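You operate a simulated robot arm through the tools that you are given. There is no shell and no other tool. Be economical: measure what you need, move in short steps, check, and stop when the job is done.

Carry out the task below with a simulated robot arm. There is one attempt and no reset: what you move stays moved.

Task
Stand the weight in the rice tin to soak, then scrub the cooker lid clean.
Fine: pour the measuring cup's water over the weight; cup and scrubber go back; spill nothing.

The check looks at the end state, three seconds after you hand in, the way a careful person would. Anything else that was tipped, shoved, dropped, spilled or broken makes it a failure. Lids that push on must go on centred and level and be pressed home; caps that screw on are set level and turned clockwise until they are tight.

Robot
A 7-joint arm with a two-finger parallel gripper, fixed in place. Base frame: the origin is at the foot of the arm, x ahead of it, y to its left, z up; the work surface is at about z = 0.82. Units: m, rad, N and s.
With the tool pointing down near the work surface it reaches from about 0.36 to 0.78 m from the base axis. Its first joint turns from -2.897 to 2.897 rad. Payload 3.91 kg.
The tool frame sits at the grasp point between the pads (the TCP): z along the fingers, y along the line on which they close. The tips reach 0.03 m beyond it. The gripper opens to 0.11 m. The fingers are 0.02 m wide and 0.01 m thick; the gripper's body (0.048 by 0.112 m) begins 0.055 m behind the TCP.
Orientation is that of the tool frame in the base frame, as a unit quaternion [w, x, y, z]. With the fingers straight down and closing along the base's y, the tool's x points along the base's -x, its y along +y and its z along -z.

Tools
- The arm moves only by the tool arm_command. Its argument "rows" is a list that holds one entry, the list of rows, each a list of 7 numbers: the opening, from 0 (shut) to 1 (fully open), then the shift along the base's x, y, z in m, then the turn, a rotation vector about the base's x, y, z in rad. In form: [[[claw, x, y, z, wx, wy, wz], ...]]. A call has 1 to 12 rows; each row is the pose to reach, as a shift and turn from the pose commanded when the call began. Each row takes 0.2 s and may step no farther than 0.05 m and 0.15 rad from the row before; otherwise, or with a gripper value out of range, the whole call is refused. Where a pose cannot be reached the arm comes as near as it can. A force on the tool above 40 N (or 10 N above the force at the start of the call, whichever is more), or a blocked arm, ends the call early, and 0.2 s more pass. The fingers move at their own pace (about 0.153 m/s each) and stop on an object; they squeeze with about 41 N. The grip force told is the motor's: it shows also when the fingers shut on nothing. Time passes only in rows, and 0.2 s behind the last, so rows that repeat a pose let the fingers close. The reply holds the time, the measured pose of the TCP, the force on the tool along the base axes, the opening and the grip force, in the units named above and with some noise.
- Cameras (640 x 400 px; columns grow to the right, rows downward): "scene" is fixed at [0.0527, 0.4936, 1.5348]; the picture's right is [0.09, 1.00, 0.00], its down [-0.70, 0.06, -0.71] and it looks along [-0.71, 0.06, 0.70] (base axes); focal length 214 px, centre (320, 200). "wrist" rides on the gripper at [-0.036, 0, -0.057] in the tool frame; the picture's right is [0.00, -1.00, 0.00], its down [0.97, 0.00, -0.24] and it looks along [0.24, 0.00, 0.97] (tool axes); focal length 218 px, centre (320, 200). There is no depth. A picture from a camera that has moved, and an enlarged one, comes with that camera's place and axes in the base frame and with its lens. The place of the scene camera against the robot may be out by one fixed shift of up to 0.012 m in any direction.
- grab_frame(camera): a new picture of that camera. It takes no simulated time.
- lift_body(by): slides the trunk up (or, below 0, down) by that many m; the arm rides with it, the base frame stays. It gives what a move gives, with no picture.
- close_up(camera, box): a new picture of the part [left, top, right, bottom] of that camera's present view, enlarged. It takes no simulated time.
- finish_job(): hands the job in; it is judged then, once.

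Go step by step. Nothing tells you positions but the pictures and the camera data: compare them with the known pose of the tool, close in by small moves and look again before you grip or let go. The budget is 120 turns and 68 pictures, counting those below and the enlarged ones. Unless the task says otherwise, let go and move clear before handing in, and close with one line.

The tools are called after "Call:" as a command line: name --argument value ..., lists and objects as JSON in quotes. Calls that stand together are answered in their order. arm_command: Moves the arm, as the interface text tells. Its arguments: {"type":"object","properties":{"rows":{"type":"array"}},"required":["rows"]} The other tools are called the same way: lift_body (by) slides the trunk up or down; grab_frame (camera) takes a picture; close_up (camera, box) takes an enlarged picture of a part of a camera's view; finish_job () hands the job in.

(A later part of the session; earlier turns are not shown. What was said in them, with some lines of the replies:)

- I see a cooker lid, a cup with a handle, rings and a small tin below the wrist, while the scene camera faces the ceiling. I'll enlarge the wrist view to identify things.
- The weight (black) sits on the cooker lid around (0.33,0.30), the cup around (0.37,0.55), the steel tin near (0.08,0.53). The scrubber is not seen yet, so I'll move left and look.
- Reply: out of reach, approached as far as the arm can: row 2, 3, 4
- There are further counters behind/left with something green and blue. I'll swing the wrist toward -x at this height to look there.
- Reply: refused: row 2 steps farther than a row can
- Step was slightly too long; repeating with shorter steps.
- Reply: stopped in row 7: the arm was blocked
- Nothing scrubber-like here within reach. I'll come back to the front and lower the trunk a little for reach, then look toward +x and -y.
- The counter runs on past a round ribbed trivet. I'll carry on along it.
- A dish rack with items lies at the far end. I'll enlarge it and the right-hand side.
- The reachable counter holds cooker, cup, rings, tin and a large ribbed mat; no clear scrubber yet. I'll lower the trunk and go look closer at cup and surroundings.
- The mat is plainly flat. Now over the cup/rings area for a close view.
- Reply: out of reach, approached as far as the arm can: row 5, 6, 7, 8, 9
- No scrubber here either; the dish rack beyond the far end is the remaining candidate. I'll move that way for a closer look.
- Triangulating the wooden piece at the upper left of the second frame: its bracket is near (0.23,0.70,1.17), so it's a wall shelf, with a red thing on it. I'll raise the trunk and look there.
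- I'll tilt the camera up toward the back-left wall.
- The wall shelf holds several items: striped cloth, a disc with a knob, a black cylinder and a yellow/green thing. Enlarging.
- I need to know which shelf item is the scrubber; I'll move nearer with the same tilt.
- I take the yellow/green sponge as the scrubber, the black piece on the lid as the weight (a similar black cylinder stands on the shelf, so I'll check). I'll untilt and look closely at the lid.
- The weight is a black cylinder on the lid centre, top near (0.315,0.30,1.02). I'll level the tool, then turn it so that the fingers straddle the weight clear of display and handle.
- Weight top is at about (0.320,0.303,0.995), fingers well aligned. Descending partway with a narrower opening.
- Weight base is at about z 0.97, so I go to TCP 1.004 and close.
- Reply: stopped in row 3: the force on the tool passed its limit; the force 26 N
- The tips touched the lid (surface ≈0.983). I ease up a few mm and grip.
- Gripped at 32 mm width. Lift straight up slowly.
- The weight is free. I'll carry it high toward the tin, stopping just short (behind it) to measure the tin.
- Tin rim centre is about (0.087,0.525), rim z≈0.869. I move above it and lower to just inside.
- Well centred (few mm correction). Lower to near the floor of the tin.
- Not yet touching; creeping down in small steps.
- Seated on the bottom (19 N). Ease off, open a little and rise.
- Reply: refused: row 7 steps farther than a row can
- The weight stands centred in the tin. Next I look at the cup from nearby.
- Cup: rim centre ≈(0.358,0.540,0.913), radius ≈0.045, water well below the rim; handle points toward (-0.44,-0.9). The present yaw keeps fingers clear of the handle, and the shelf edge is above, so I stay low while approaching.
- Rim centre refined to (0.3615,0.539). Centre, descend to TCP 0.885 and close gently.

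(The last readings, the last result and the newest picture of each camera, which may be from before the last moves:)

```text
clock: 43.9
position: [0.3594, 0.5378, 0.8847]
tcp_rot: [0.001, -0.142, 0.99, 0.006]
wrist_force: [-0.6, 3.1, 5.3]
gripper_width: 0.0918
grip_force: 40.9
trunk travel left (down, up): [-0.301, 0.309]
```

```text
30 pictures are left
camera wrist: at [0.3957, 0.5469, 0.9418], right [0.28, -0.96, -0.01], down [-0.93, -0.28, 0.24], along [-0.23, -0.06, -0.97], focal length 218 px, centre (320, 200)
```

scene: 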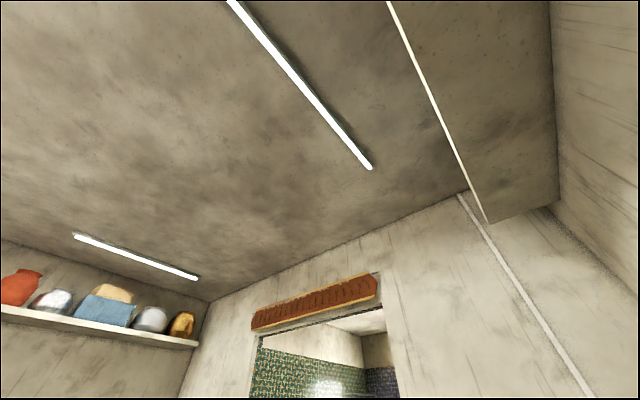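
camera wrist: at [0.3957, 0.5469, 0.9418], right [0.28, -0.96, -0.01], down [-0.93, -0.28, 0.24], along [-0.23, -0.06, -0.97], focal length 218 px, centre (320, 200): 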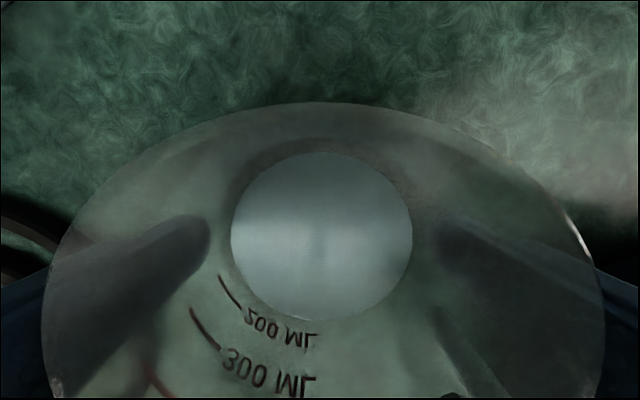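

Gripped at 0.092 wide, probably at the rim. I lift a little and tilt slightly to see whether the cup follows the gripper.

Call:
arm_command --rows '[[[0.5, 0, 0, 0.01, 0, 0, 0], [0.5, 0, 0, 0.025, 0, 0, 0], [0.5, -0.02, 0, 0.035, 0, 0, 0], [0.5, -0.04, 0, 0.035, 0, 0, 0], [0.5, -0.06, 0, 0.035, 0, 0, 0], [0.5, -0.08, 0, 0.04, 0, 0, 0], [0.5, -0.1, 0, 0.05, 0, 0, 0]]]'

Call:
grab_frame --camera "wrist"

```text
clock: 45.5
position: [0.2615, 0.5388, 0.9347]
tcp_rot: [0.001, -0.141, 0.99, 0.004]
wrist_force: [1.2, 0.4, -1.2]
gripper_width: 0.0916
grip_force: 41.2
trunk travel left (down, up): [-0.301, 0.309]
```

```text
29 pictures are left
camera wrist: at [0.296, 0.5469, 0.9914], right [0.28, -0.96, -0.01], down [-0.93, -0.28, 0.24], along [-0.23, -0.06, -0.97], focal length 218 px, centre (320, 200)
```

wrist: 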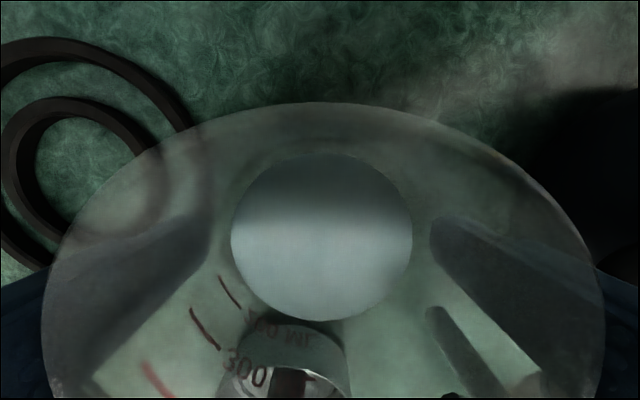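

Holding steady. A trial tilt of 0.3 rad about the closing axis.

Call:
arm_command --rows '[[[0.5, 0, 0, 0.01, 0.028, -0.096, 0], [0.5, 0, 0, 0.02, 0.056, -0.192, 0], [0.5, 0, 0, 0.03, 0.084, -0.288, 0], [0.5, 0, 0, 0.03, 0.084, -0.288, 0], [0.5, 0, 0, 0.03, 0.084, -0.288, 0]]]'

Call:
grab_frame --camera "wrist"

```text
clock: 46.7
position: [0.2619, 0.5401, 0.9652]
tcp_rot: [0.149, -0.14, 0.979, 0.026]
wrist_force: [-0.3, -0.6, -3.1]
gripper_width: 0.092
grip_force: 40.8
trunk travel left (down, up): [-0.301, 0.309]
```

```text
28 pictures are left
camera wrist: at [0.2788, 0.5418, 1.0293], right [0.28, -0.96, -0.01], down [-0.96, -0.28, -0.06], along [0.06, 0.03, -1.0], focal length 218 px, centre (320, 200)
```

wrist: 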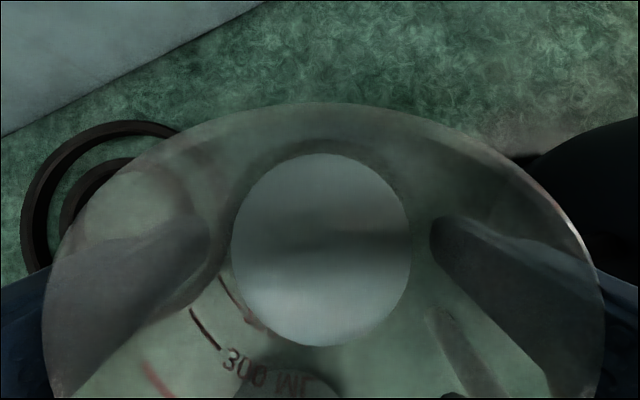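

The cup follows rigidly and the water just tilts. Now level it again, then carry and turn it toward the tin.

Call:
arm_command --rows '[[[0.5, 0, 0, 0.01, -0.028, 0.096, 0], [0.5, 0, 0, 0.02, -0.056, 0.192, 0], [0.5, 0, 0, 0.03, -0.083, 0.286, 0]]]'

Call:
arm_command --rows '[[[0.5, -0.015, 0.0, 0.01, 0, 0, 0.1], [0.5, -0.03, 0.01, 0.025, 0, 0, 0.2], [0.5, -0.045, 0.015, 0.04, 0, 0, 0.3], [0.5, -0.06, 0.02, 0.055, 0, 0, 0.4], [0.5, -0.075, 0.025, 0.07, 0, 0, 0.5], [0.5, -0.09, 0.03, 0.085, 0, 0, 0.6], [0.5, -0.105, 0.035, 0.1, 0, 0, 0.7], [0.5, -0.12, 0.04, 0.11, 0, 0, 0.8], [0.5, -0.135, 0.045, 0.12, 0, 0, 0.9], [0.5, -0.15, 0.05, 0.12, 0, 0, 1.0], [0.5, -0.164, 0.052, 0.12, 0, 0, 1.12]]]'

```text
clock: 47.5
position: [0.2606, 0.5381, 0.9947]
tcp_rot: [0.001, -0.142, 0.99, 0.004]
wrist_force: [-1.0, 0.4, -2.6]
gripper_width: 0.0918
grip_force: 40.7
trunk travel left (down, up): [-0.301, 0.309]
```

```text
clock: 49.9
position: [0.122, 0.5691, 1.1067]
tcp_rot: [0.001, -0.571, 0.821, 0.009]
wrist_force: [-1.5, 0.0, -1.7]
gripper_width: 0.0919
grip_force: 40.6
out of reach, approached as far as the arm can: row 8, 9, 10, 11
trunk travel left (down, up): [-0.301, 0.309]
```

Height limited the reach; orientation is nearly there. Lower the trunk, then finish the position.

Call:
lift_body --by -0.12

Call:
arm_command --rows '[[[0.5, -0.01, 0.006, -0.005, 0, 0, 0.06], [0.5, -0.018, 0.013, -0.01, 0, 0, 0.12], [0.5, -0.026, 0.025, -0.015, 0, 0, 0.19]]]'

Call:
grab_frame --camera "wrist"

```text
clock: 51.4
position: [0.121, 0.5701, 0.9864]
tcp_rot: [0.001, -0.571, 0.821, 0.007]
wrist_force: [0.1, -0.2, -2.8]
gripper_width: 0.0917
grip_force: 41.3
trunk travel left (down, up): [-0.181, 0.429]
```

```text
clock: 52.2
position: [0.095, 0.5903, 0.9675]
tcp_rot: [0.002, -0.646, 0.763, 0.008]
wrist_force: [0.2, 0.1, -1.2]
gripper_width: 0.092
grip_force: 41.1
out of reach, approached as far as the arm can: row 3
trunk travel left (down, up): [-0.181, 0.429]
```

```text
27 pictures are left
camera wrist: at [0.1022, 0.6233, 1.0235], right [0.99, -0.16, -0.01], down [-0.16, -0.96, 0.23], along [-0.05, -0.22, -0.97], focal length 218 px, centre (320, 200)
```

wrist: 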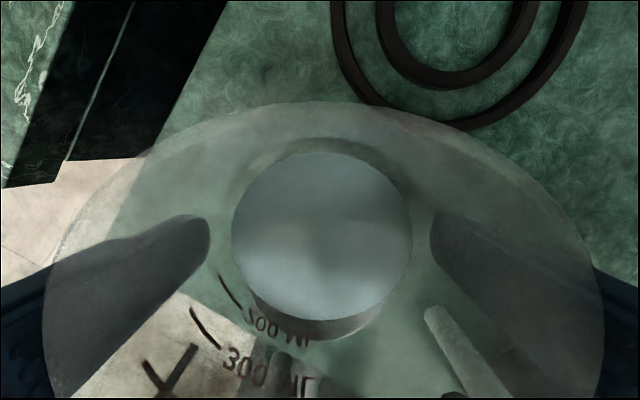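

The cup is lined up just behind the tin, mouth side toward it. I start tilting to about 45° and check.

Call:
arm_command --rows '[[[0.5, 0, 0, 0, 0.118, -0.02, 0], [0.5, 0, 0, -0.003, 0.237, -0.039, 0], [0.5, 0, 0, -0.006, 0.355, -0.059, 0], [0.5, 0, 0, -0.009, 0.473, -0.079, 0], [0.5, 0, 0, -0.012, 0.592, -0.098, 0], [0.5, 0, 0, -0.015, 0.71, -0.118, 0], [0.5, 0, 0, -0.015, 0.71, -0.118, 0]]]'

Call:
grab_frame --camera "wrist"

```text
clock: 53.8
position: [0.0961, 0.5897, 0.9515]
tcp_rot: [0.269, -0.605, 0.712, 0.235]
wrist_force: [0.4, 0.3, -2.0]
gripper_width: 0.0919
grip_force: 41.3
trunk travel left (down, up): [-0.181, 0.429]
```

```text
26 pictures are left
camera wrist: at [0.0949, 0.5773, 1.0175], right [0.99, -0.16, -0.01], down [-0.14, -0.87, -0.47], along [0.07, 0.47, -0.88], focal length 218 px, centre (320, 200)
```

wrist: 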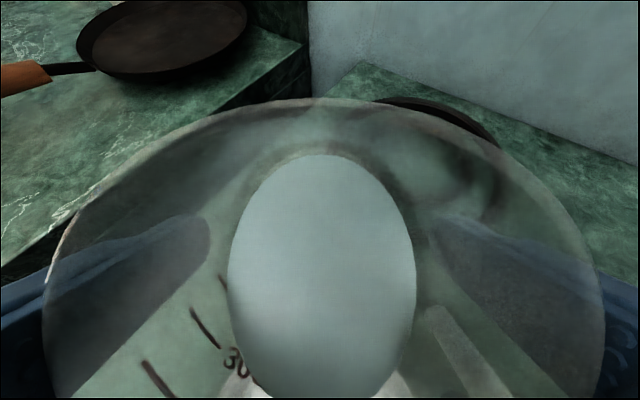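

Water is approaching the lip. Continue slowly, keeping the lip over the tin.

Call:
arm_command --rows '[[[0.5, 0, 0, 0, 0.049, -0.008, 0], [0.5, 0, 0, 0, 0.099, -0.016, 0], [0.5, 0, 0, 0, 0.148, -0.025, 0], [0.5, 0, -0.001, 0, 0.197, -0.033, 0], [0.5, 0, -0.002, 0, 0.247, -0.041, 0], [0.5, -0.001, -0.004, 0, 0.296, -0.049, 0], [0.5, -0.001, -0.005, 0, 0.345, -0.057, 0], [0.5, -0.001, -0.007, 0, 0.394, -0.066, 0], [0.5, -0.001, -0.008, 0, 0.444, -0.074, 0], [0.5, -0.002, -0.01, 0, 0.493, -0.082, 0], [0.5, -0.002, -0.011, 0, 0.542, -0.09, 0], [0.5, -0.002, -0.012, 0, 0.592, -0.098, 0]]]'

Call:
grab_frame --camera "wrist"

```text
clock: 56.4
position: [0.1007, 0.578, 0.9513]
tcp_rot: [0.457, -0.516, 0.618, 0.377]
wrist_force: [-0.1, 0.1, -1.6]
gripper_width: 0.0917
grip_force: 40.8
out of reach, approached as far as the arm can: row 10, 11, 12
trunk travel left (down, up): [-0.181, 0.429]
```

```text
25 pictures are left
camera wrist: at [0.0922, 0.5342, 1.0017], right [0.98, -0.18, 0.01], down [-0.09, -0.51, -0.85], along [0.16, 0.84, -0.52], focal length 218 px, centre (320, 200)
```

wrist: 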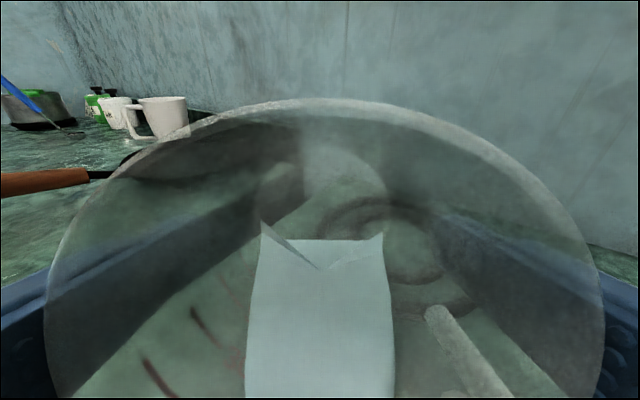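

The water is flowing; the arm ran out of tilt at about 73°. I'll raise the arm and lower the trunk equally to gain wrist range.

Call:
arm_command --rows '[[[0.5, -0.002, 0, 0.02, 0, 0, 0], [0.5, -0.004, 0, 0.045, 0, 0, 0], [0.5, -0.004, 0, 0.07, 0, 0, 0], [0.5, -0.004, 0, 0.095, 0, 0, 0]]]'

Call:
lift_body --by -0.095

```text
clock: 57.4
position: [0.0954, 0.5784, 1.0457]
tcp_rot: [0.457, -0.517, 0.619, 0.376]
wrist_force: [-0.8, 0.2, -1.1]
gripper_width: 0.0915
grip_force: 40.8
trunk travel left (down, up): [-0.181, 0.429]
```

```text
clock: 58.7
position: [0.0948, 0.5784, 0.9508]
tcp_rot: [0.456, -0.517, 0.619, 0.377]
wrist_force: [0.3, -1.1, -0.9]
gripper_width: 0.0919
grip_force: 41.6
trunk travel left (down, up): [-0.086, 0.524]
```

Call:
arm_command --rows '[[[0.5, 0, -0.002, 0, 0.049, -0.008, 0], [0.5, 0, -0.003, 0, 0.099, -0.016, 0], [0.5, -0.001, -0.005, 0, 0.148, -0.025, 0], [0.5, -0.001, -0.007, 0, 0.197, -0.033, 0], [0.5, -0.002, -0.009, 0, 0.247, -0.041, 0], [0.5, -0.002, -0.011, 0.002, 0.296, -0.049, 0], [0.5, -0.002, -0.013, 0.003, 0.345, -0.057, 0], [0.5, -0.002, -0.015, 0.004, 0.394, -0.066, 0], [0.5, -0.003, -0.017, 0.006, 0.444, -0.074, 0], [0.5, -0.003, -0.019, 0.007, 0.493, -0.082, 0], [0.5, -0.003, -0.021, 0.008, 0.542, -0.09, 0], [0.5, -0.004, -0.023, 0.008, 0.58, -0.096, 0]]]'

Call:
grab_frame --camera "wrist"

```text
clock: 60.5
position: [0.0927, 0.5611, 0.9645]
tcp_rot: [0.571, -0.427, 0.516, 0.474]
wrist_force: [-1.1, -6.5, 11.1]
gripper_width: 0.0916
grip_force: 41.0
out of reach, approached as far as the arm can: row 3, 4
trunk travel left (down, up): [-0.086, 0.524]
stopped in row 8: the force on the tool passed its limit (the readings are from after the stop); the commanded pose is now the measured one
```

```text
24 pictures are left
camera wrist: at [0.0829, 0.5008, 0.9931], right [0.98, -0.18, 0.0], down [-0.03, -0.14, -0.99], along [0.18, 0.97, -0.14], focal length 218 px, centre (320, 200)
```

wrist: 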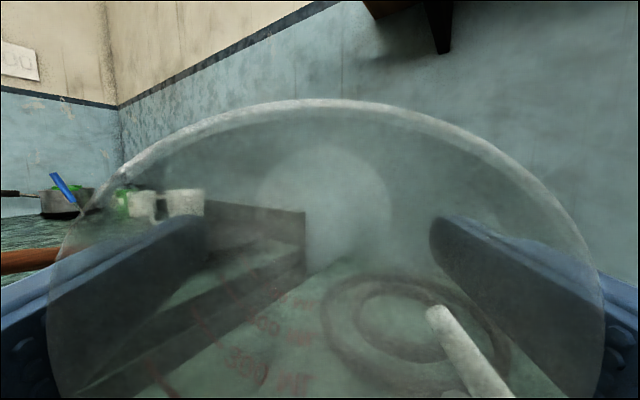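

The cup looks empty at 96°, but the wrist brushed something. I rise straight up at once, then look.

Call:
arm_command --rows '[[[0.5, 0, 0, 0.01, 0, 0, 0], [0.5, 0, 0, 0.03, 0, 0, 0], [0.5, 0, 0, 0.05, 0, 0, 0], [0.5, 0, 0, 0.05, 0, 0, 0]]]'

Call:
grab_frame --camera "wrist"

```text
clock: 61.5
position: [0.0941, 0.5632, 1.012]
tcp_rot: [0.57, -0.429, 0.516, 0.474]
wrist_force: [0.2, 0.0, -0.3]
gripper_width: 0.0915
grip_force: 40.8
trunk travel left (down, up): [-0.086, 0.524]
```

```text
23 pictures are left
camera wrist: at [0.0831, 0.5024, 1.0412], right [0.98, -0.18, 0.0], down [-0.03, -0.14, -0.99], along [0.18, 0.97, -0.14], focal length 218 px, centre (320, 200)
```

wrist: 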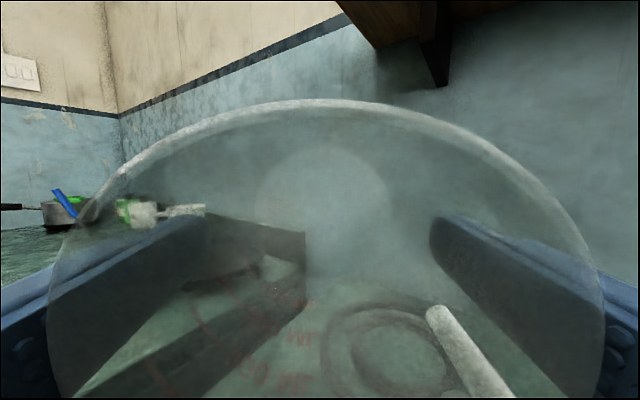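

Empty and clear. Now bring the cup upright again, above the tin.

Call:
arm_command --rows '[[[0.5, 0, 0.003, 0, -0.138, 0.025, 0], [0.5, 0, 0.006, 0, -0.275, 0.05, 0], [0.5, 0, 0.009, 0, -0.413, 0.076, 0], [0.5, 0, 0.012, 0, -0.551, 0.101, 0], [0.5, 0, 0.012, 0, -0.688, 0.126, 0], [0.5, 0, 0.012, 0, -0.826, 0.151, 0], [0.5, 0, 0.012, 0, -0.964, 0.176, 0], [0.5, 0, 0.012, 0, -1.1, 0.202, 0], [0.5, 0, 0.012, 0, -1.239, 0.227, 0], [0.5, 0, 0.012, 0, -1.377, 0.252, 0], [0.5, 0, 0.012, 0, -1.514, 0.277, 0], [0.5, 0, 0.012, 0, -1.645, 0.301, 0]]]'

```text
clock: 64.1
position: [0.1085, 0.5372, 0.9835]
tcp_rot: [0.097, -0.634, 0.763, 0.077]
wrist_force: [0.1, 0.8, 0.0]
gripper_width: 0.0916
grip_force: 41.2
out of reach, approached as far as the arm can: row 2, 9, 10, 11, 12
trunk travel left (down, up): [-0.086, 0.524]
```

Call:
lift_body --by 0.215

Call:
arm_command --rows '[[[0.5, 0, 0, -0.02, -0.12, 0.02, 0], [0.5, 0, 0, -0.05, -0.243, 0.043, 0]]]'

```text
clock: 66.4
position: [0.108, 0.5369, 1.1966]
tcp_rot: [0.096, -0.634, 0.764, 0.077]
wrist_force: [0.0, 0.4, -1.3]
gripper_width: 0.0916
grip_force: 41.0
trunk travel left (down, up): [-0.301, 0.309]
```

```text
clock: 67.0
position: [0.1073, 0.5316, 1.1647]
tcp_rot: [0.036, -0.638, 0.769, 0.025]
wrist_force: [-0.8, -0.7, -1.2]
gripper_width: 0.0916
grip_force: 41.0
out of reach, approached as far as the arm can: row 1, 2
trunk travel left (down, up): [-0.301, 0.309]
```

Call:
arm_command --rows '[[[0.5, 0.005, 0, -0.045, -0.042, 0.012, 0], [0.5, 0.01, 0, -0.09, -0.0844, 0.0234, 0]]]'

Call:
arm_command --rows '[[[0.5, 0.015, 0, 0, 0, 0, -0.1], [0.5, 0.03, 0, 0, 0, 0, -0.2], [0.5, 0.045, 0, 0, 0, 0, -0.3], [0.5, 0.06, 0.001, 0, 0, 0, -0.4], [0.5, 0.075, 0.002, 0, 0, 0, -0.5], [0.5, 0.09, 0.003, 0, 0, 0, -0.6], [0.5, 0.105, 0.004, -0.01, 0, 0, -0.7], [0.5, 0.12, 0.005, -0.02, 0, 0, -0.8], [0.5, 0.135, 0.006, -0.03, 0, 0, -0.9], [0.5, 0.145, 0.007, -0.04, 0, 0, -1.0], [0.5, 0.145, 0.007, -0.05, 0, 0, -1.1]]]'

Call:
grab_frame --camera "wrist"

```text
clock: 67.6
position: [0.1178, 0.5314, 1.0735]
tcp_rot: [0.0, -0.638, 0.77, 0.0]
wrist_force: [-0.2, -0.8, 0.1]
gripper_width: 0.0917
grip_force: 40.7
trunk travel left (down, up): [-0.301, 0.309]
```

```text
clock: 70.0
position: [0.2643, 0.5381, 1.0234]
tcp_rot: [0.0, -0.142, 0.99, 0.0]
wrist_force: [0.1, 0.0, -0.7]
gripper_width: 0.0913
grip_force: 41.3
trunk travel left (down, up): [-0.301, 0.309]
```

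```text
22 pictures are left
camera wrist: at [0.2986, 0.5472, 1.0797], right [0.28, -0.96, 0.0], down [-0.93, -0.27, 0.24], along [-0.23, -0.07, -0.97], focal length 218 px, centre (320, 200)
```

wrist: 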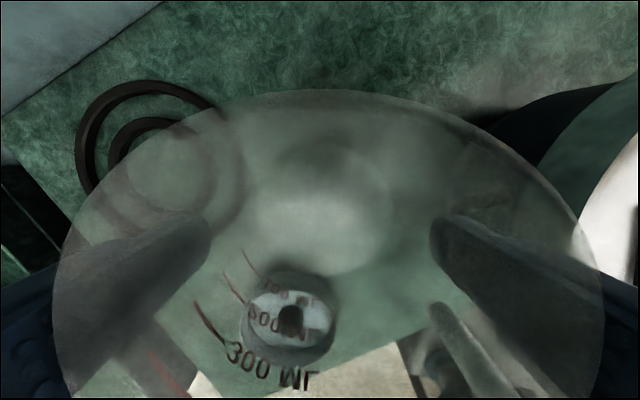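

The tin stands with the weight under water, seen through the cup. I now return the cup to its place by the same low path.

Call:
arm_command --rows '[[[0.5, 0, 0, -0.045, 0, 0, 0], [0.5, 0, 0, -0.085, 0, 0, 0], [0.5, 0.025, 0, -0.095, 0, 0, 0], [0.5, 0.05, 0, -0.1, 0, 0, 0], [0.5, 0.075, 0, -0.105, 0, 0, 0], [0.5, 0.0955, 0, -0.11, 0, 0, 0], [0.5, 0.0955, 0, -0.125, 0, 0, 0]]]'

Call:
arm_command --rows '[[[0.5, 0, 0, -0.003, 0, 0, 0], [0.5, 0, 0, -0.006, 0, 0, 0]]]'

```text
clock: 71.6
position: [0.3579, 0.5382, 0.8992]
tcp_rot: [0.0, -0.143, 0.99, 0.0]
wrist_force: [-0.1, 0.0, -0.1]
gripper_width: 0.0914
grip_force: 40.7
trunk travel left (down, up): [-0.301, 0.309]
```

```text
clock: 72.2
position: [0.3592, 0.5383, 0.8933]
tcp_rot: [-0.001, -0.142, 0.99, -0.001]
wrist_force: [1.1, 0.1, -0.3]
gripper_width: 0.0913
grip_force: 40.6
trunk travel left (down, up): [-0.301, 0.309]
```

Call:
arm_command --rows '[[[0.5, 0, 0, -0.003, 0, 0, 0], [0.5, 0, 0, -0.006, 0, 0, 0]]]'

Call:
grab_frame --camera "wrist"

```text
clock: 72.8
position: [0.3581, 0.5383, 0.8869]
tcp_rot: [0.001, -0.142, 0.99, 0.0]
wrist_force: [0.5, -0.9, 0.5]
gripper_width: 0.0915
grip_force: 40.7
trunk travel left (down, up): [-0.301, 0.309]
```

```text
21 pictures are left
camera wrist: at [0.3938, 0.5466, 0.9437], right [0.28, -0.96, 0.0], down [-0.93, -0.27, 0.24], along [-0.23, -0.07, -0.97], focal length 218 px, centre (320, 200)
```

wrist: 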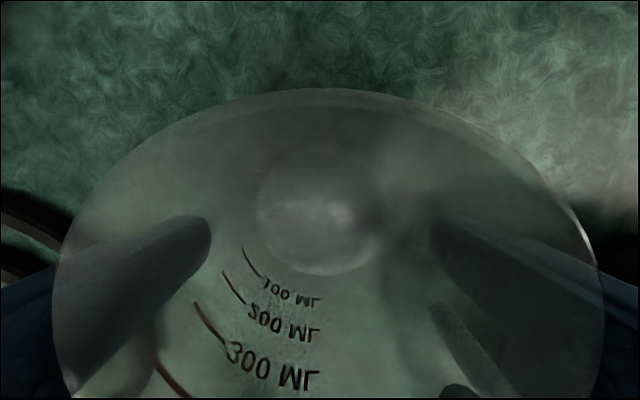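

Call:
arm_command --rows '[[[0.5, 0, 0, -0.002, 0, 0, 0], [0.5, 0, 0, -0.004, 0, 0, 0]]]'

Call:
arm_command --rows '[[[0.5, 0, 0, -0.002, 0, 0, 0], [0.5, 0, 0, -0.003, 0, 0, 0]]]'

```text
clock: 73.4
position: [0.3583, 0.5362, 0.8878]
tcp_rot: [0.003, -0.142, 0.99, 0.003]
wrist_force: [1.1, -2.1, 23.9]
gripper_width: 0.0914
grip_force: 41.3
trunk travel left (down, up): [-0.301, 0.309]
```

```text
clock: 74.0
position: [0.3605, 0.5356, 0.8848]
tcp_rot: [0.003, -0.142, 0.99, 0.003]
wrist_force: [4.8, -3.3, 38.7]
gripper_width: 0.0915
grip_force: 41.7
trunk travel left (down, up): [-0.301, 0.309]
```

Cup is on the counter. Unload and open, then rise.

Call:
arm_command --rows '[[[0.5, 0, 0, 0.004, 0, 0, 0], [0.9, 0, 0, 0.005, 0, 0, 0], [1, 0, 0, 0.005, 0, 0, 0], [1, 0, 0, 0.005, 0, 0, 0], [1, 0, 0, 0.03, 0, 0, 0], [1, 0, 0, 0.06, 0, 0, 0], [1, -0.01, 0, 0.09, 0, 0, 0]]]'

Call:
grab_frame --camera "wrist"

```text
clock: 75.6
position: [0.3492, 0.5396, 0.9701]
tcp_rot: [0.0, -0.142, 0.99, 0.0]
wrist_force: [0.2, -0.2, -0.8]
gripper_width: 0.11
grip_force: 0.1
trunk travel left (down, up): [-0.301, 0.309]
```

```text
20 pictures are left
camera wrist: at [0.3836, 0.5475, 1.026], right [0.28, -0.96, 0.0], down [-0.93, -0.27, 0.24], along [-0.23, -0.07, -0.97], focal length 218 px, centre (320, 200)
```

wrist: 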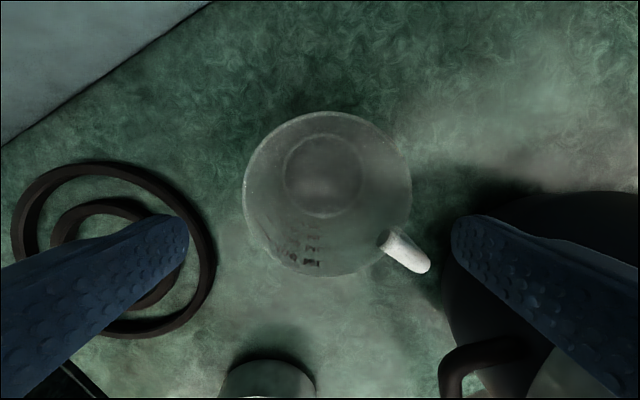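

The cup is upright in its old place, empty. I retreat and check the tin and counter for drips.

Call:
arm_command --rows '[[[1, -0.04, 0, 0.01, 0, 0, 0], [1, -0.08, -0.01, 0.03, 0, 0, 0], [1, -0.11, -0.02, 0.06, 0, 0, 0], [1, -0.14, -0.03, 0.09, 0, 0, 0], [1, -0.17, -0.04, 0.12, 0, 0, 0]]]'

Call:
grab_frame --camera "wrist"

```text
clock: 76.8
position: [0.1786, 0.4969, 1.0892]
tcp_rot: [0.0, -0.143, 0.99, 0.001]
wrist_force: [-0.7, 0.3, 0.6]
gripper_width: 0.1097
grip_force: 0.1
trunk travel left (down, up): [-0.301, 0.309]
```

```text
19 pictures are left
camera wrist: at [0.2135, 0.507, 1.1463], right [0.28, -0.96, 0.0], down [-0.93, -0.27, 0.24], along [-0.23, -0.07, -0.97], focal length 218 px, centre (320, 200)
```

wrist: 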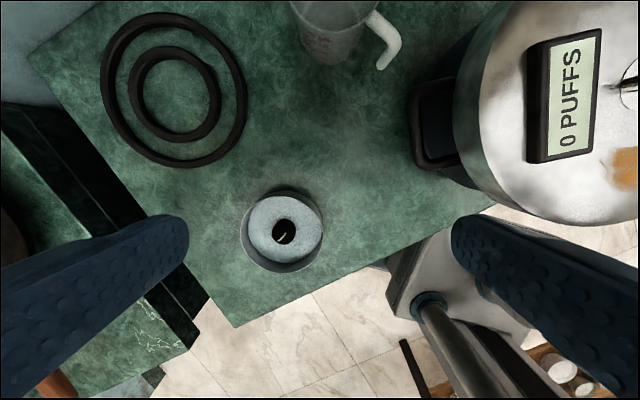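

Water surrounds the upright weight and nothing is spilled. Next the scrubber on the shelf at roughly (0.57,0.44,1.26): raise the trunk and go to a viewing point in front of it.

Call:
lift_body --by 0.309

Call:
arm_command --rows '[[[0.8, 0.03, -0.03, 0, 0, 0, 0.08], [0.8, 0.06, -0.06, -0.01, 0, 0, 0.16], [0.8, 0.09, -0.09, -0.02, 0, 0, 0.24], [0.8, 0.12, -0.12, -0.03, 0, 0, 0.32], [0.8, 0.15, -0.15, -0.04, 0, 0, 0.4], [0.8, 0.18, -0.175, -0.04, 0, 0, 0.48], [0.8, 0.215, -0.2, -0.04, 0, 0, 0.56], [0.8, 0.25, -0.215, -0.04, 0, 0, 0.56]]]'

Call:
arm_command --rows '[[[0.8, 0, 0, 0, 0.105, -0.093, 0], [0.8, 0, 0, 0, 0.209, -0.186, 0], [0.8, 0, 0, 0, 0.262, -0.232, 0]]]'

Call:
grab_frame --camera "wrist"

```text
clock: 79.9
position: [0.1792, 0.4981, 1.3987]
tcp_rot: [0.0, -0.142, 0.99, 0.0]
wrist_force: [0.4, 0.1, -0.7]
gripper_width: 0.1103
grip_force: 0.0
trunk travel left (down, up): [-0.61, 0.0]
```

```text
clock: 81.7
position: [0.4298, 0.2819, 1.3582]
tcp_rot: [0.0, -0.411, 0.912, 0.0]
wrist_force: [0.0, 0.5, -0.6]
gripper_width: 0.088
grip_force: 0.1
trunk travel left (down, up): [-0.61, 0.0]
```

```text
clock: 82.5
position: [0.4283, 0.2827, 1.3589]
tcp_rot: [0.16, -0.404, 0.898, 0.072]
wrist_force: [0.1, -0.5, -0.6]
gripper_width: 0.0882
grip_force: 0.1
trunk travel left (down, up): [-0.61, 0.0]
```

```text
18 pictures are left
camera wrist: at [0.4385, 0.2921, 1.4243], right [0.75, -0.66, 0.0], down [-0.66, -0.74, -0.11], along [0.07, 0.08, -0.99], focal length 218 px, centre (320, 200)
```

wrist: 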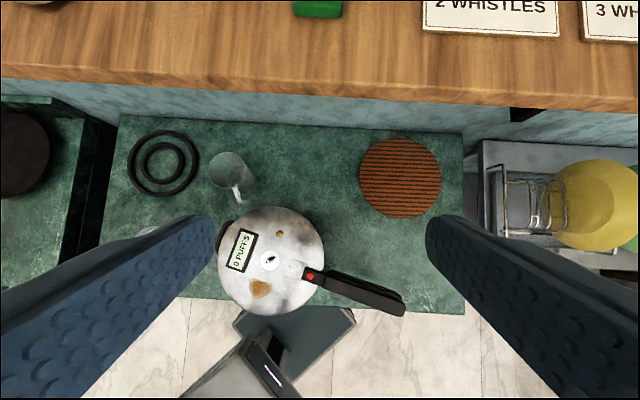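

Aligned with the shelf edge; the sponge is just ahead. Move forward at this height for a good view.

Call:
arm_command --rows '[[[0.8, 0.03, 0.03, 0, 0, 0, 0.025], [0.8, 0.055, 0.06, 0, 0, 0, 0.05]]]'

Call:
grab_frame --camera "wrist"

```text
clock: 83.1
position: [0.4856, 0.344, 1.3596]
tcp_rot: [0.156, -0.427, 0.887, 0.075]
wrist_force: [0.1, 0.1, -0.3]
gripper_width: 0.088
grip_force: 0.1
trunk travel left (down, up): [-0.61, 0.0]
```

```text
17 pictures are left
camera wrist: at [0.4948, 0.3545, 1.4243], right [0.78, -0.62, 0.0], down [-0.62, -0.78, -0.11], along [0.07, 0.08, -0.99], focal length 218 px, centre (320, 200)
```

wrist: 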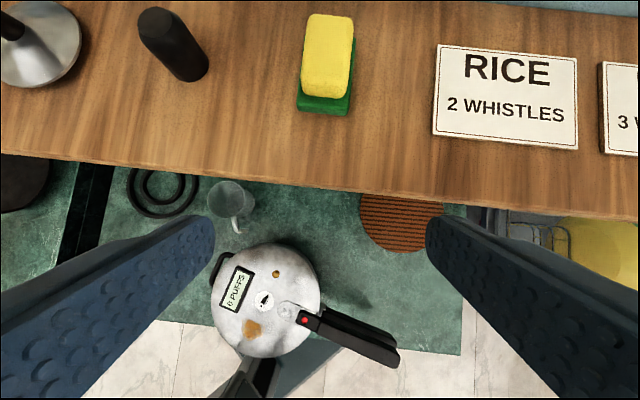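

The yellow sponge on its green pad is clear, centre ≈(0.570,0.441). I correct the yaw, and move over it.

Call:
arm_command --rows '[[[0.8, 0.028, 0.032, -0.01, 0, 0, -0.04], [0.8, 0.056, 0.064, -0.015, 0, 0, -0.08], [0.8, 0.083, 0.095, -0.02, 0, 0, -0.105]]]'

Call:
grab_frame --camera "wrist"

```text
clock: 83.9
position: [0.5682, 0.4401, 1.3373]
tcp_rot: [0.159, -0.379, 0.909, 0.066]
wrist_force: [-1.0, 0.3, 0.0]
gripper_width: 0.0879
grip_force: 0.1
trunk travel left (down, up): [-0.61, 0.0]
```

```text
16 pictures are left
camera wrist: at [0.5787, 0.4499, 1.4017], right [0.71, -0.7, 0.0], down [-0.7, -0.71, -0.1], along [0.07, 0.07, -0.99], focal length 218 px, centre (320, 200)
```

wrist: 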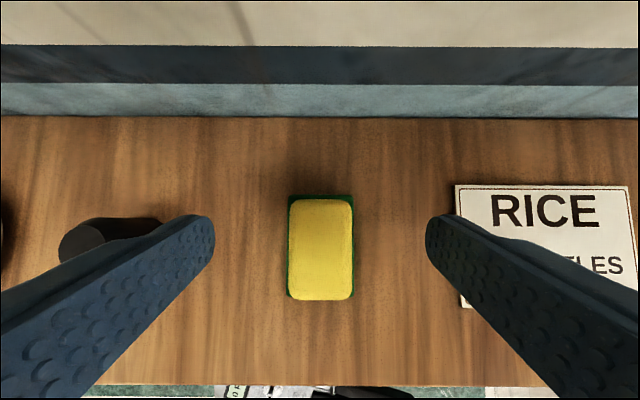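

Perfectly aligned. Descend to TCP z≈1.300 and close on the yellow part.

Call:
arm_command --rows '[[[0.6, 0.001, 0.001, -0.018, 0, 0, 0], [0.6, 0.001, 0.001, -0.037, 0, 0, 0], [0.4, 0.001, 0.001, -0.037, 0, 0, 0], [0.15, 0.001, 0.001, -0.037, 0, 0, 0], [0.1, 0.001, 0.001, -0.037, 0, 0, 0], [0.1, 0.001, 0.001, -0.037, 0, 0, 0]]]'

Call:
grab_frame --camera "wrist"

```text
clock: 85.3
position: [0.5689, 0.4384, 1.3024]
tcp_rot: [0.161, -0.379, 0.909, 0.068]
wrist_force: [-0.6, 0.3, -0.9]
gripper_width: 0.0385
grip_force: 41.1
trunk travel left (down, up): [-0.61, 0.0]
```

```text
15 pictures are left
camera wrist: at [0.5786, 0.4482, 1.3668], right [0.71, -0.7, 0.0], down [-0.7, -0.71, -0.11], along [0.08, 0.08, -0.99], focal length 218 px, centre (320, 200)
```

wrist: 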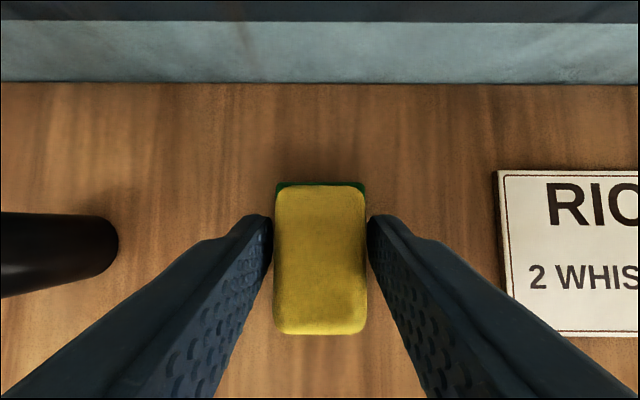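

Sponge held (38.5 mm). Lift, retract over the lid's near side, and lower the trunk part way.

Call:
arm_command --rows '[[[0.1, 0, 0, 0.02, 0, 0, 0], [0.1, 0, 0, 0.045, 0, 0, 0], [0.1, -0.03, -0.03, 0.05, 0, 0, 0], [0.1, -0.06, -0.06, 0.05, 0, 0, 0], [0.1, -0.09, -0.09, 0.05, 0, 0, 0], [0.1, -0.12, -0.12, 0.05, 0, 0, 0], [0.1, -0.155, -0.15, 0.05, 0, 0, 0], [0.1, -0.19, -0.165, 0.05, 0, 0, 0], [0.1, -0.23, -0.18, 0.05, 0, 0, 0], [0.1, -0.27, -0.19, 0.05, 0, 0, 0], [0.1, -0.3, -0.2, 0.05, 0, 0, 0]]]'

Call:
lift_body --by -0.24

Call:
grab_frame --camera "wrist"

```text
clock: 87.7
position: [0.2652, 0.2357, 1.3514]
tcp_rot: [0.161, -0.379, 0.909, 0.067]
wrist_force: [0.1, -0.6, -0.8]
gripper_width: 0.0386
grip_force: 40.9
trunk travel left (down, up): [-0.61, 0.0]
```

```text
clock: 90.2
position: [0.267, 0.2383, 1.1115]
tcp_rot: [0.161, -0.379, 0.909, 0.067]
wrist_force: [1.1, 0.1, -0.4]
gripper_width: 0.0384
grip_force: 40.8
trunk travel left (down, up): [-0.37, 0.24]
```

```text
14 pictures are left
camera wrist: at [0.2779, 0.2469, 1.1769], right [0.71, -0.7, 0.0], down [-0.7, -0.71, -0.11], along [0.08, 0.08, -0.99], focal length 218 px, centre (320, 200)
```

wrist: 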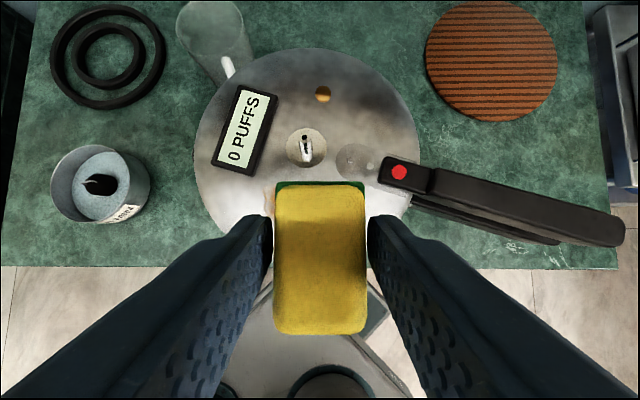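

The stain lies under the sponge at ≈(0.268,0.277). Move over it and lower toward the lid.

Call:
arm_command --rows '[[[0.1, 0, 0.02, -0.02, 0, 0, 0], [0.1, 0, 0.038, -0.05, 0, 0, 0], [0.1, 0, 0.038, -0.067, 0, 0, 0], [0.1, 0, 0.038, -0.075, 0, 0, 0]]]'

Call:
arm_command --rows '[[[0.1, 0, 0, -0.003, 0, 0, 0], [0.1, 0, 0, -0.006, 0, 0, 0]]]'

```text
clock: 91.2
position: [0.2668, 0.2762, 1.0366]
tcp_rot: [0.161, -0.379, 0.909, 0.067]
wrist_force: [0.3, -0.3, 0.0]
gripper_width: 0.0384
grip_force: 40.6
trunk travel left (down, up): [-0.37, 0.24]
```

```text
clock: 91.8
position: [0.2669, 0.2764, 1.0302]
tcp_rot: [0.161, -0.38, 0.908, 0.068]
wrist_force: [-0.1, 0.1, -0.8]
gripper_width: 0.0385
grip_force: 41.2
trunk travel left (down, up): [-0.37, 0.24]
```

Call:
arm_command --rows '[[[0.1, 0, 0, -0.003, 0, 0, 0], [0.1, 0, 0, -0.005, 0, 0, 0]]]'

Call:
grab_frame --camera "wrist"

```text
clock: 92.4
position: [0.2669, 0.2755, 1.0258]
tcp_rot: [0.161, -0.379, 0.909, 0.067]
wrist_force: [-0.4, -0.4, -0.1]
gripper_width: 0.0383
grip_force: 40.6
trunk travel left (down, up): [-0.37, 0.24]
```

```text
13 pictures are left
camera wrist: at [0.2779, 0.285, 1.0905], right [0.71, -0.7, 0.0], down [-0.7, -0.71, -0.11], along [0.08, 0.08, -0.99], focal length 218 px, centre (320, 200)
```

wrist: 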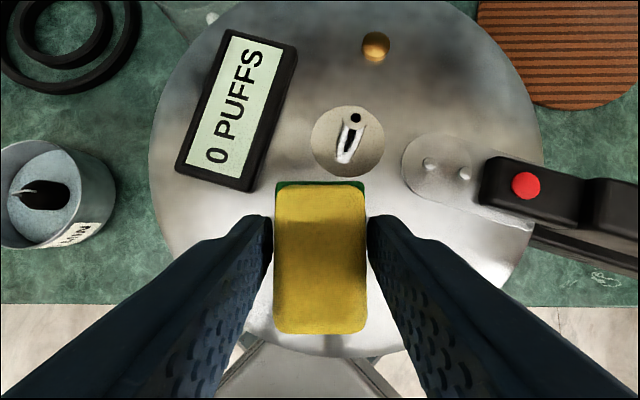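

Still no contact; stem and display are clear. Creep further.

Call:
arm_command --rows '[[[0.1, 0, 0, -0.002, 0, 0, 0], [0.1, 0, 0, -0.004, 0, 0, 0]]]'

Call:
arm_command --rows '[[[0.1, 0, 0, -0.002, 0, 0, 0], [0.1, 0, 0, -0.003, 0, 0, 0]]]'

```text
clock: 93.0
position: [0.2673, 0.2762, 1.0234]
tcp_rot: [0.162, -0.379, 0.909, 0.067]
wrist_force: [0.1, -0.9, 11.2]
gripper_width: 0.0385
grip_force: 40.8
trunk travel left (down, up): [-0.37, 0.24]
```

```text
clock: 93.6
position: [0.2677, 0.2759, 1.0216]
tcp_rot: [0.166, -0.379, 0.908, 0.069]
wrist_force: [0.2, -0.5, 37.9]
gripper_width: 0.0385
grip_force: 41.0
trunk travel left (down, up): [-0.37, 0.24]
```

In contact. I ease to a moderate force and scrub with small strokes over the stain.

Call:
arm_command --rows '[[[0.1, 0, 0, 0.0025, 0, 0, 0], [0.1, 0.0085, -0.0084, 0.0025, 0, 0, 0], [0.1, -0.0043, 0.0042, 0.0025, 0, 0, 0], [0.1, 0.0085, -0.0084, 0.0025, 0, 0, 0], [0.1, -0.0043, 0.0042, 0.0025, 0, 0, 0], [0.1, -0.0098, -0.0099, 0.0015, 0, 0, 0], [0.1, 0.0042, 0.0043, 0.0025, 0, 0, 0], [0.1, -0.0098, -0.0099, 0.0015, 0, 0, 0], [0.1, 0.0042, 0.0043, 0.0025, 0, 0, 0], [0.1, -0.002, -0.012, 0.002, 0, 0, 0], [0.1, -0.012, -0.002, 0.002, 0, 0, 0], [0.1, 0, 0, 0.0025, 0, 0, 0]]]'

Call:
arm_command --rows '[[[0.1, 0.0085, -0.0084, 0, 0, 0, 0], [0.1, -0.0043, 0.0042, 0, 0, 0, 0], [0.1, 0.0085, -0.0084, 0, 0, 0, 0], [0.1, -0.0043, 0.0042, 0, 0, 0, 0], [0.1, -0.014, -0.0057, -0.001, 0, 0, 0], [0.1, -0.001, -0.018, -0.001, 0, 0, 0], [0.1, -0.014, -0.0057, -0.001, 0, 0, 0], [0.1, -0.001, -0.018, -0.001, 0, 0, 0], [0.1, 0.0085, -0.0084, 0, 0, 0, 0], [0.1, 0, 0, 0, 0, 0, 0]]]'

```text
clock: 96.2
position: [0.2654, 0.2748, 1.021]
tcp_rot: [0.161, -0.381, 0.908, 0.068]
wrist_force: [-6.7, 0.3, 12.8]
gripper_width: 0.0384
grip_force: 40.7
trunk travel left (down, up): [-0.37, 0.24]
```

```text
clock: 98.4
position: [0.2677, 0.2752, 1.0215]
tcp_rot: [0.162, -0.38, 0.908, 0.068]
wrist_force: [3.0, -3.0, 10.4]
gripper_width: 0.0383
grip_force: 41.4
trunk travel left (down, up): [-0.37, 0.24]
```

Now lift and back off to see whether the stain is gone.

Call:
arm_command --rows '[[[0.1, 0, 0, 0.02, 0, 0, 0], [0.1, -0.01, -0.01, 0.06, 0, 0, 0], [0.1, -0.04, -0.04, 0.08, 0, 0, 0], [0.1, -0.06, -0.06, 0.1, 0, 0, 0]]]'

Call:
grab_frame --camera "wrist"

```text
clock: 99.4
position: [0.2168, 0.2187, 1.11]
tcp_rot: [0.138, -0.376, 0.914, 0.066]
wrist_force: [-0.5, 0.3, -0.2]
gripper_width: 0.0385
grip_force: 41.0
trunk travel left (down, up): [-0.37, 0.24]
```

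```text
12 pictures are left
camera wrist: at [0.2298, 0.228, 1.175], right [0.71, -0.71, -0.02], down [-0.71, -0.7, -0.06], along [0.03, 0.06, -1.0], focal length 218 px, centre (320, 200)
```

wrist: 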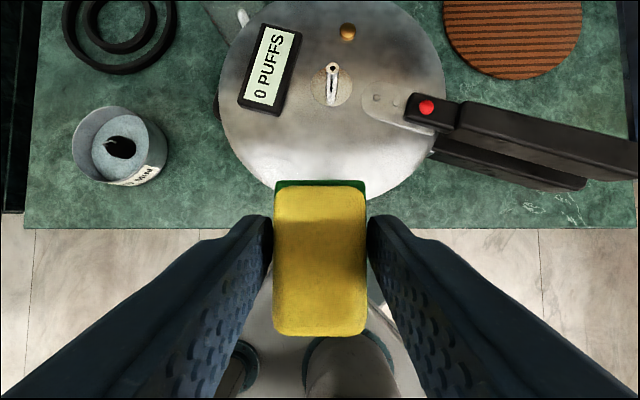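

Call:
close_up --camera "wrist" --box '[200, 10, 460, 200]'

```text
2.11 times, centred on (330, 105) of wrist
camera zoom: at [0.2298, 0.228, 1.175], right [0.71, -0.71, -0.02], down [-0.71, -0.7, -0.06], along [0.03, 0.06, -1.0], focal length 460 px, centre (299, 400)
```

zoom: 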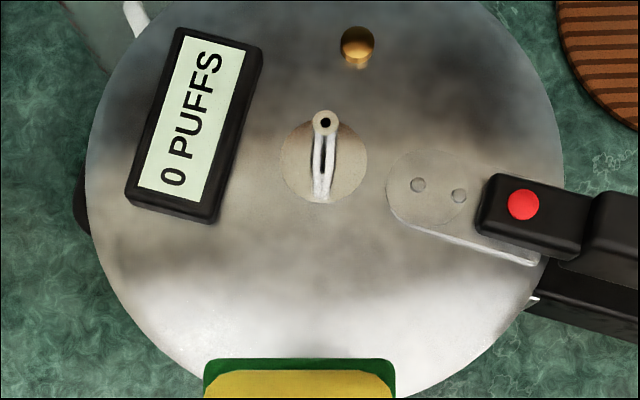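

The stain is gone. Raise the trunk and check the pose before returning the sponge.

Call:
lift_body --by 0.24

Call:
arm_command --rows '[[[0.1, 0.03, 0.02, 0, 0, 0, 0], [0.1, 0.06, 0.04, 0, 0, 0, 0], [0.1, 0.06, 0.04, 0, 0, 0, 0]]]'

```text
clock: 101.9
position: [0.2065, 0.2153, 1.3599]
tcp_rot: [0.161, -0.38, 0.909, 0.067]
wrist_force: [0.4, -1.2, -0.7]
gripper_width: 0.0384
grip_force: 40.9
trunk travel left (down, up): [-0.61, 0.0]
```

```text
clock: 102.7
position: [0.2667, 0.2553, 1.3589]
tcp_rot: [0.161, -0.38, 0.908, 0.067]
wrist_force: [-0.9, 0.2, -0.7]
gripper_width: 0.0385
grip_force: 40.5
trunk travel left (down, up): [-0.61, 0.0]
```

Orientation is intact. Go back in front of and over the spot on the shelf.

Call:
arm_command --rows '[[[0.1, 0.04, 0.014, 0, 0, 0, 0], [0.1, 0.08, 0.028, 0, 0, 0, 0], [0.1, 0.12, 0.042, 0, 0, 0, 0], [0.1, 0.155, 0.053, 0, 0, 0, 0], [0.1, 0.183, 0.064, 0, 0, 0, 0], [0.1, 0.213, 0.094, 0, 0, 0, 0], [0.1, 0.243, 0.124, -0.005, 0, 0, 0], [0.1, 0.273, 0.154, -0.01, 0, 0, 0], [0.1, 0.302, 0.183, -0.02, 0, 0, 0], [0.1, 0.302, 0.183, -0.04, 0, 0, 0]]]'

Call:
grab_frame --camera "wrist"

```text
clock: 104.9
position: [0.5698, 0.4387, 1.3201]
tcp_rot: [0.16, -0.38, 0.909, 0.068]
wrist_force: [-0.1, 0.2, -0.6]
gripper_width: 0.0383
grip_force: 41.0
trunk travel left (down, up): [-0.61, 0.0]
```

```text
10 pictures are left
camera wrist: at [0.579, 0.4472, 1.3854], right [0.71, -0.7, 0.0], down [-0.7, -0.71, -0.11], along [0.08, 0.08, -0.99], focal length 218 px, centre (320, 200)
```

wrist: 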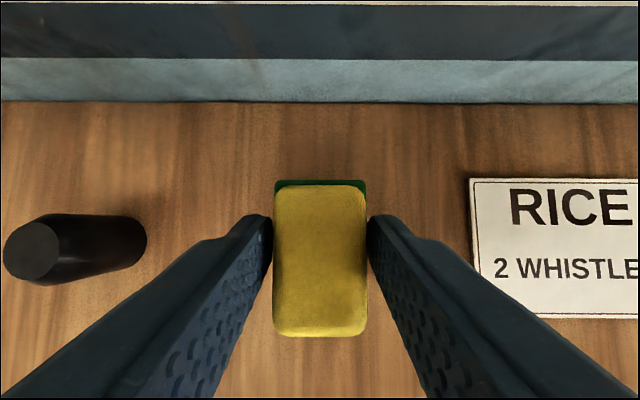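

Aligned with the original spot. Lower until it touches the shelf.

Call:
arm_command --rows '[[[0.1, 0, 0, -0.008, 0, 0, 0], [0.1, 0, 0, -0.014, 0, 0, 0], [0.1, 0, 0, -0.017, 0, 0, 0]]]'

Call:
arm_command --rows '[[[0.1, 0, 0, -0.0015, 0, 0, 0], [0.1, 0, 0, -0.003, 0, 0, 0]]]'

```text
clock: 105.7
position: [0.569, 0.4393, 1.3017]
tcp_rot: [0.16, -0.379, 0.909, 0.067]
wrist_force: [0.3, -0.4, -0.2]
gripper_width: 0.0383
grip_force: 41.1
trunk travel left (down, up): [-0.61, 0.0]
```

```text
clock: 106.3
position: [0.5698, 0.44, 1.3009]
tcp_rot: [0.162, -0.38, 0.908, 0.068]
wrist_force: [0.8, 1.7, 8.6]
gripper_width: 0.0384
grip_force: 40.8
trunk travel left (down, up): [-0.61, 0.0]
```

On the shelf. Release, rise and back off.

Call:
arm_command --rows '[[[0.1, 0, 0, 0.001, 0, 0, 0], [0.45, 0, 0, 0.001, 0, 0, 0], [0.6, 0, 0, 0.001, 0, 0, 0], [0.6, 0, 0, 0.02, 0, 0, 0], [0.6, 0, 0, 0.045, 0, 0, 0], [0.6, -0.03, -0.03, 0.05, 0, 0, 0], [0.6, -0.06, -0.06, 0.05, 0, 0, 0], [0.6, -0.09, -0.09, 0.05, 0, 0, 0]]]'

Call:
grab_frame --camera "wrist"

```text
clock: 108.1
position: [0.4771, 0.3465, 1.3497]
tcp_rot: [0.162, -0.379, 0.909, 0.067]
wrist_force: [-1.6, 0.0, -0.2]
gripper_width: 0.0657
grip_force: 0.0
trunk travel left (down, up): [-0.61, 0.0]
```

```text
9 pictures are left
camera wrist: at [0.4872, 0.3561, 1.4151], right [0.71, -0.7, 0.0], down [-0.7, -0.71, -0.11], along [0.08, 0.08, -0.99], focal length 218 px, centre (320, 200)
```

wrist: 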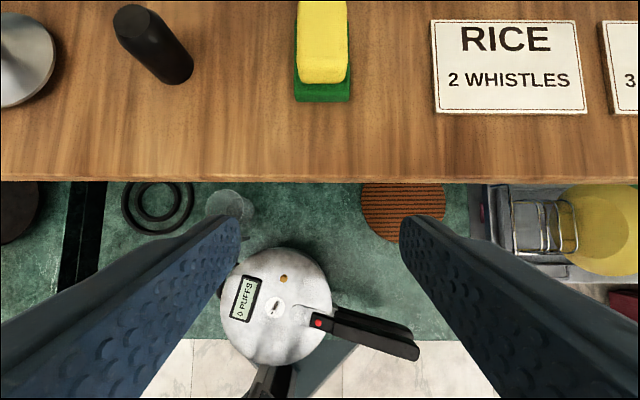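

Sponge is back in place and the lid is clean. I back off and take a final look over the counter.

Call:
arm_command --rows '[[[0.6, -0.035, -0.03, 0.01, 0, 0, 0], [0.6, -0.07, -0.055, 0.02, 0, 0, 0], [0.6, -0.11, -0.07, 0.03, 0, 0, 0], [0.6, -0.15, -0.08, 0.03, 0, 0, 0], [0.6, -0.19, -0.08, 0.03, 0, 0, 0], [0.6, -0.23, -0.07, 0.03, 0, 0, 0]]]'

Call:
close_up --camera "wrist" --box '[60, 0, 480, 220]'

```text
clock: 109.5
position: [0.2483, 0.2787, 1.3796]
tcp_rot: [0.161, -0.38, 0.909, 0.066]
wrist_force: [0.9, -0.4, -0.3]
gripper_width: 0.066
grip_force: 0.1
trunk travel left (down, up): [-0.61, 0.0]
```

```text
1.52 times, centred on (270, 110) of wrist
camera zoom: at [0.2581, 0.2873, 1.4451], right [0.71, -0.7, 0.0], down [-0.7, -0.71, -0.11], along [0.08, 0.08, -0.99], focal length 333 px, centre (396, 337)
```

zoom: 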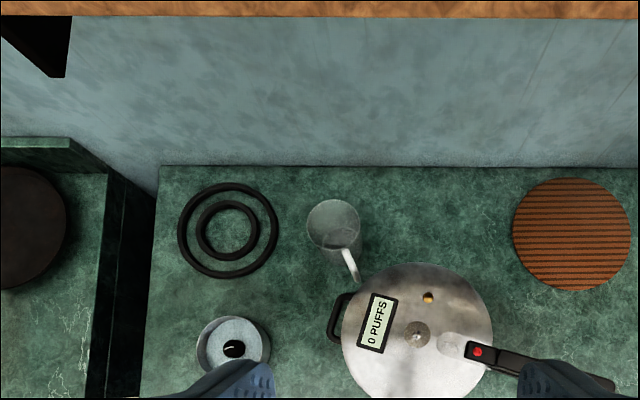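

Everything is in place: weight upright under water in the tin, cup empty in its spot, lid clean, sponge on the shelf, no spill visible. Handing in.

Call:
finish_job

```text
The job is handed in.
```

The job is handed in: the weight stands soaking in the rice tin, the lid's stain is scrubbed off, and the cup and scrubber are back in their places. I saw no spill. The arm brushed something once while pouring, but the tin and everything around it look undisturbed.
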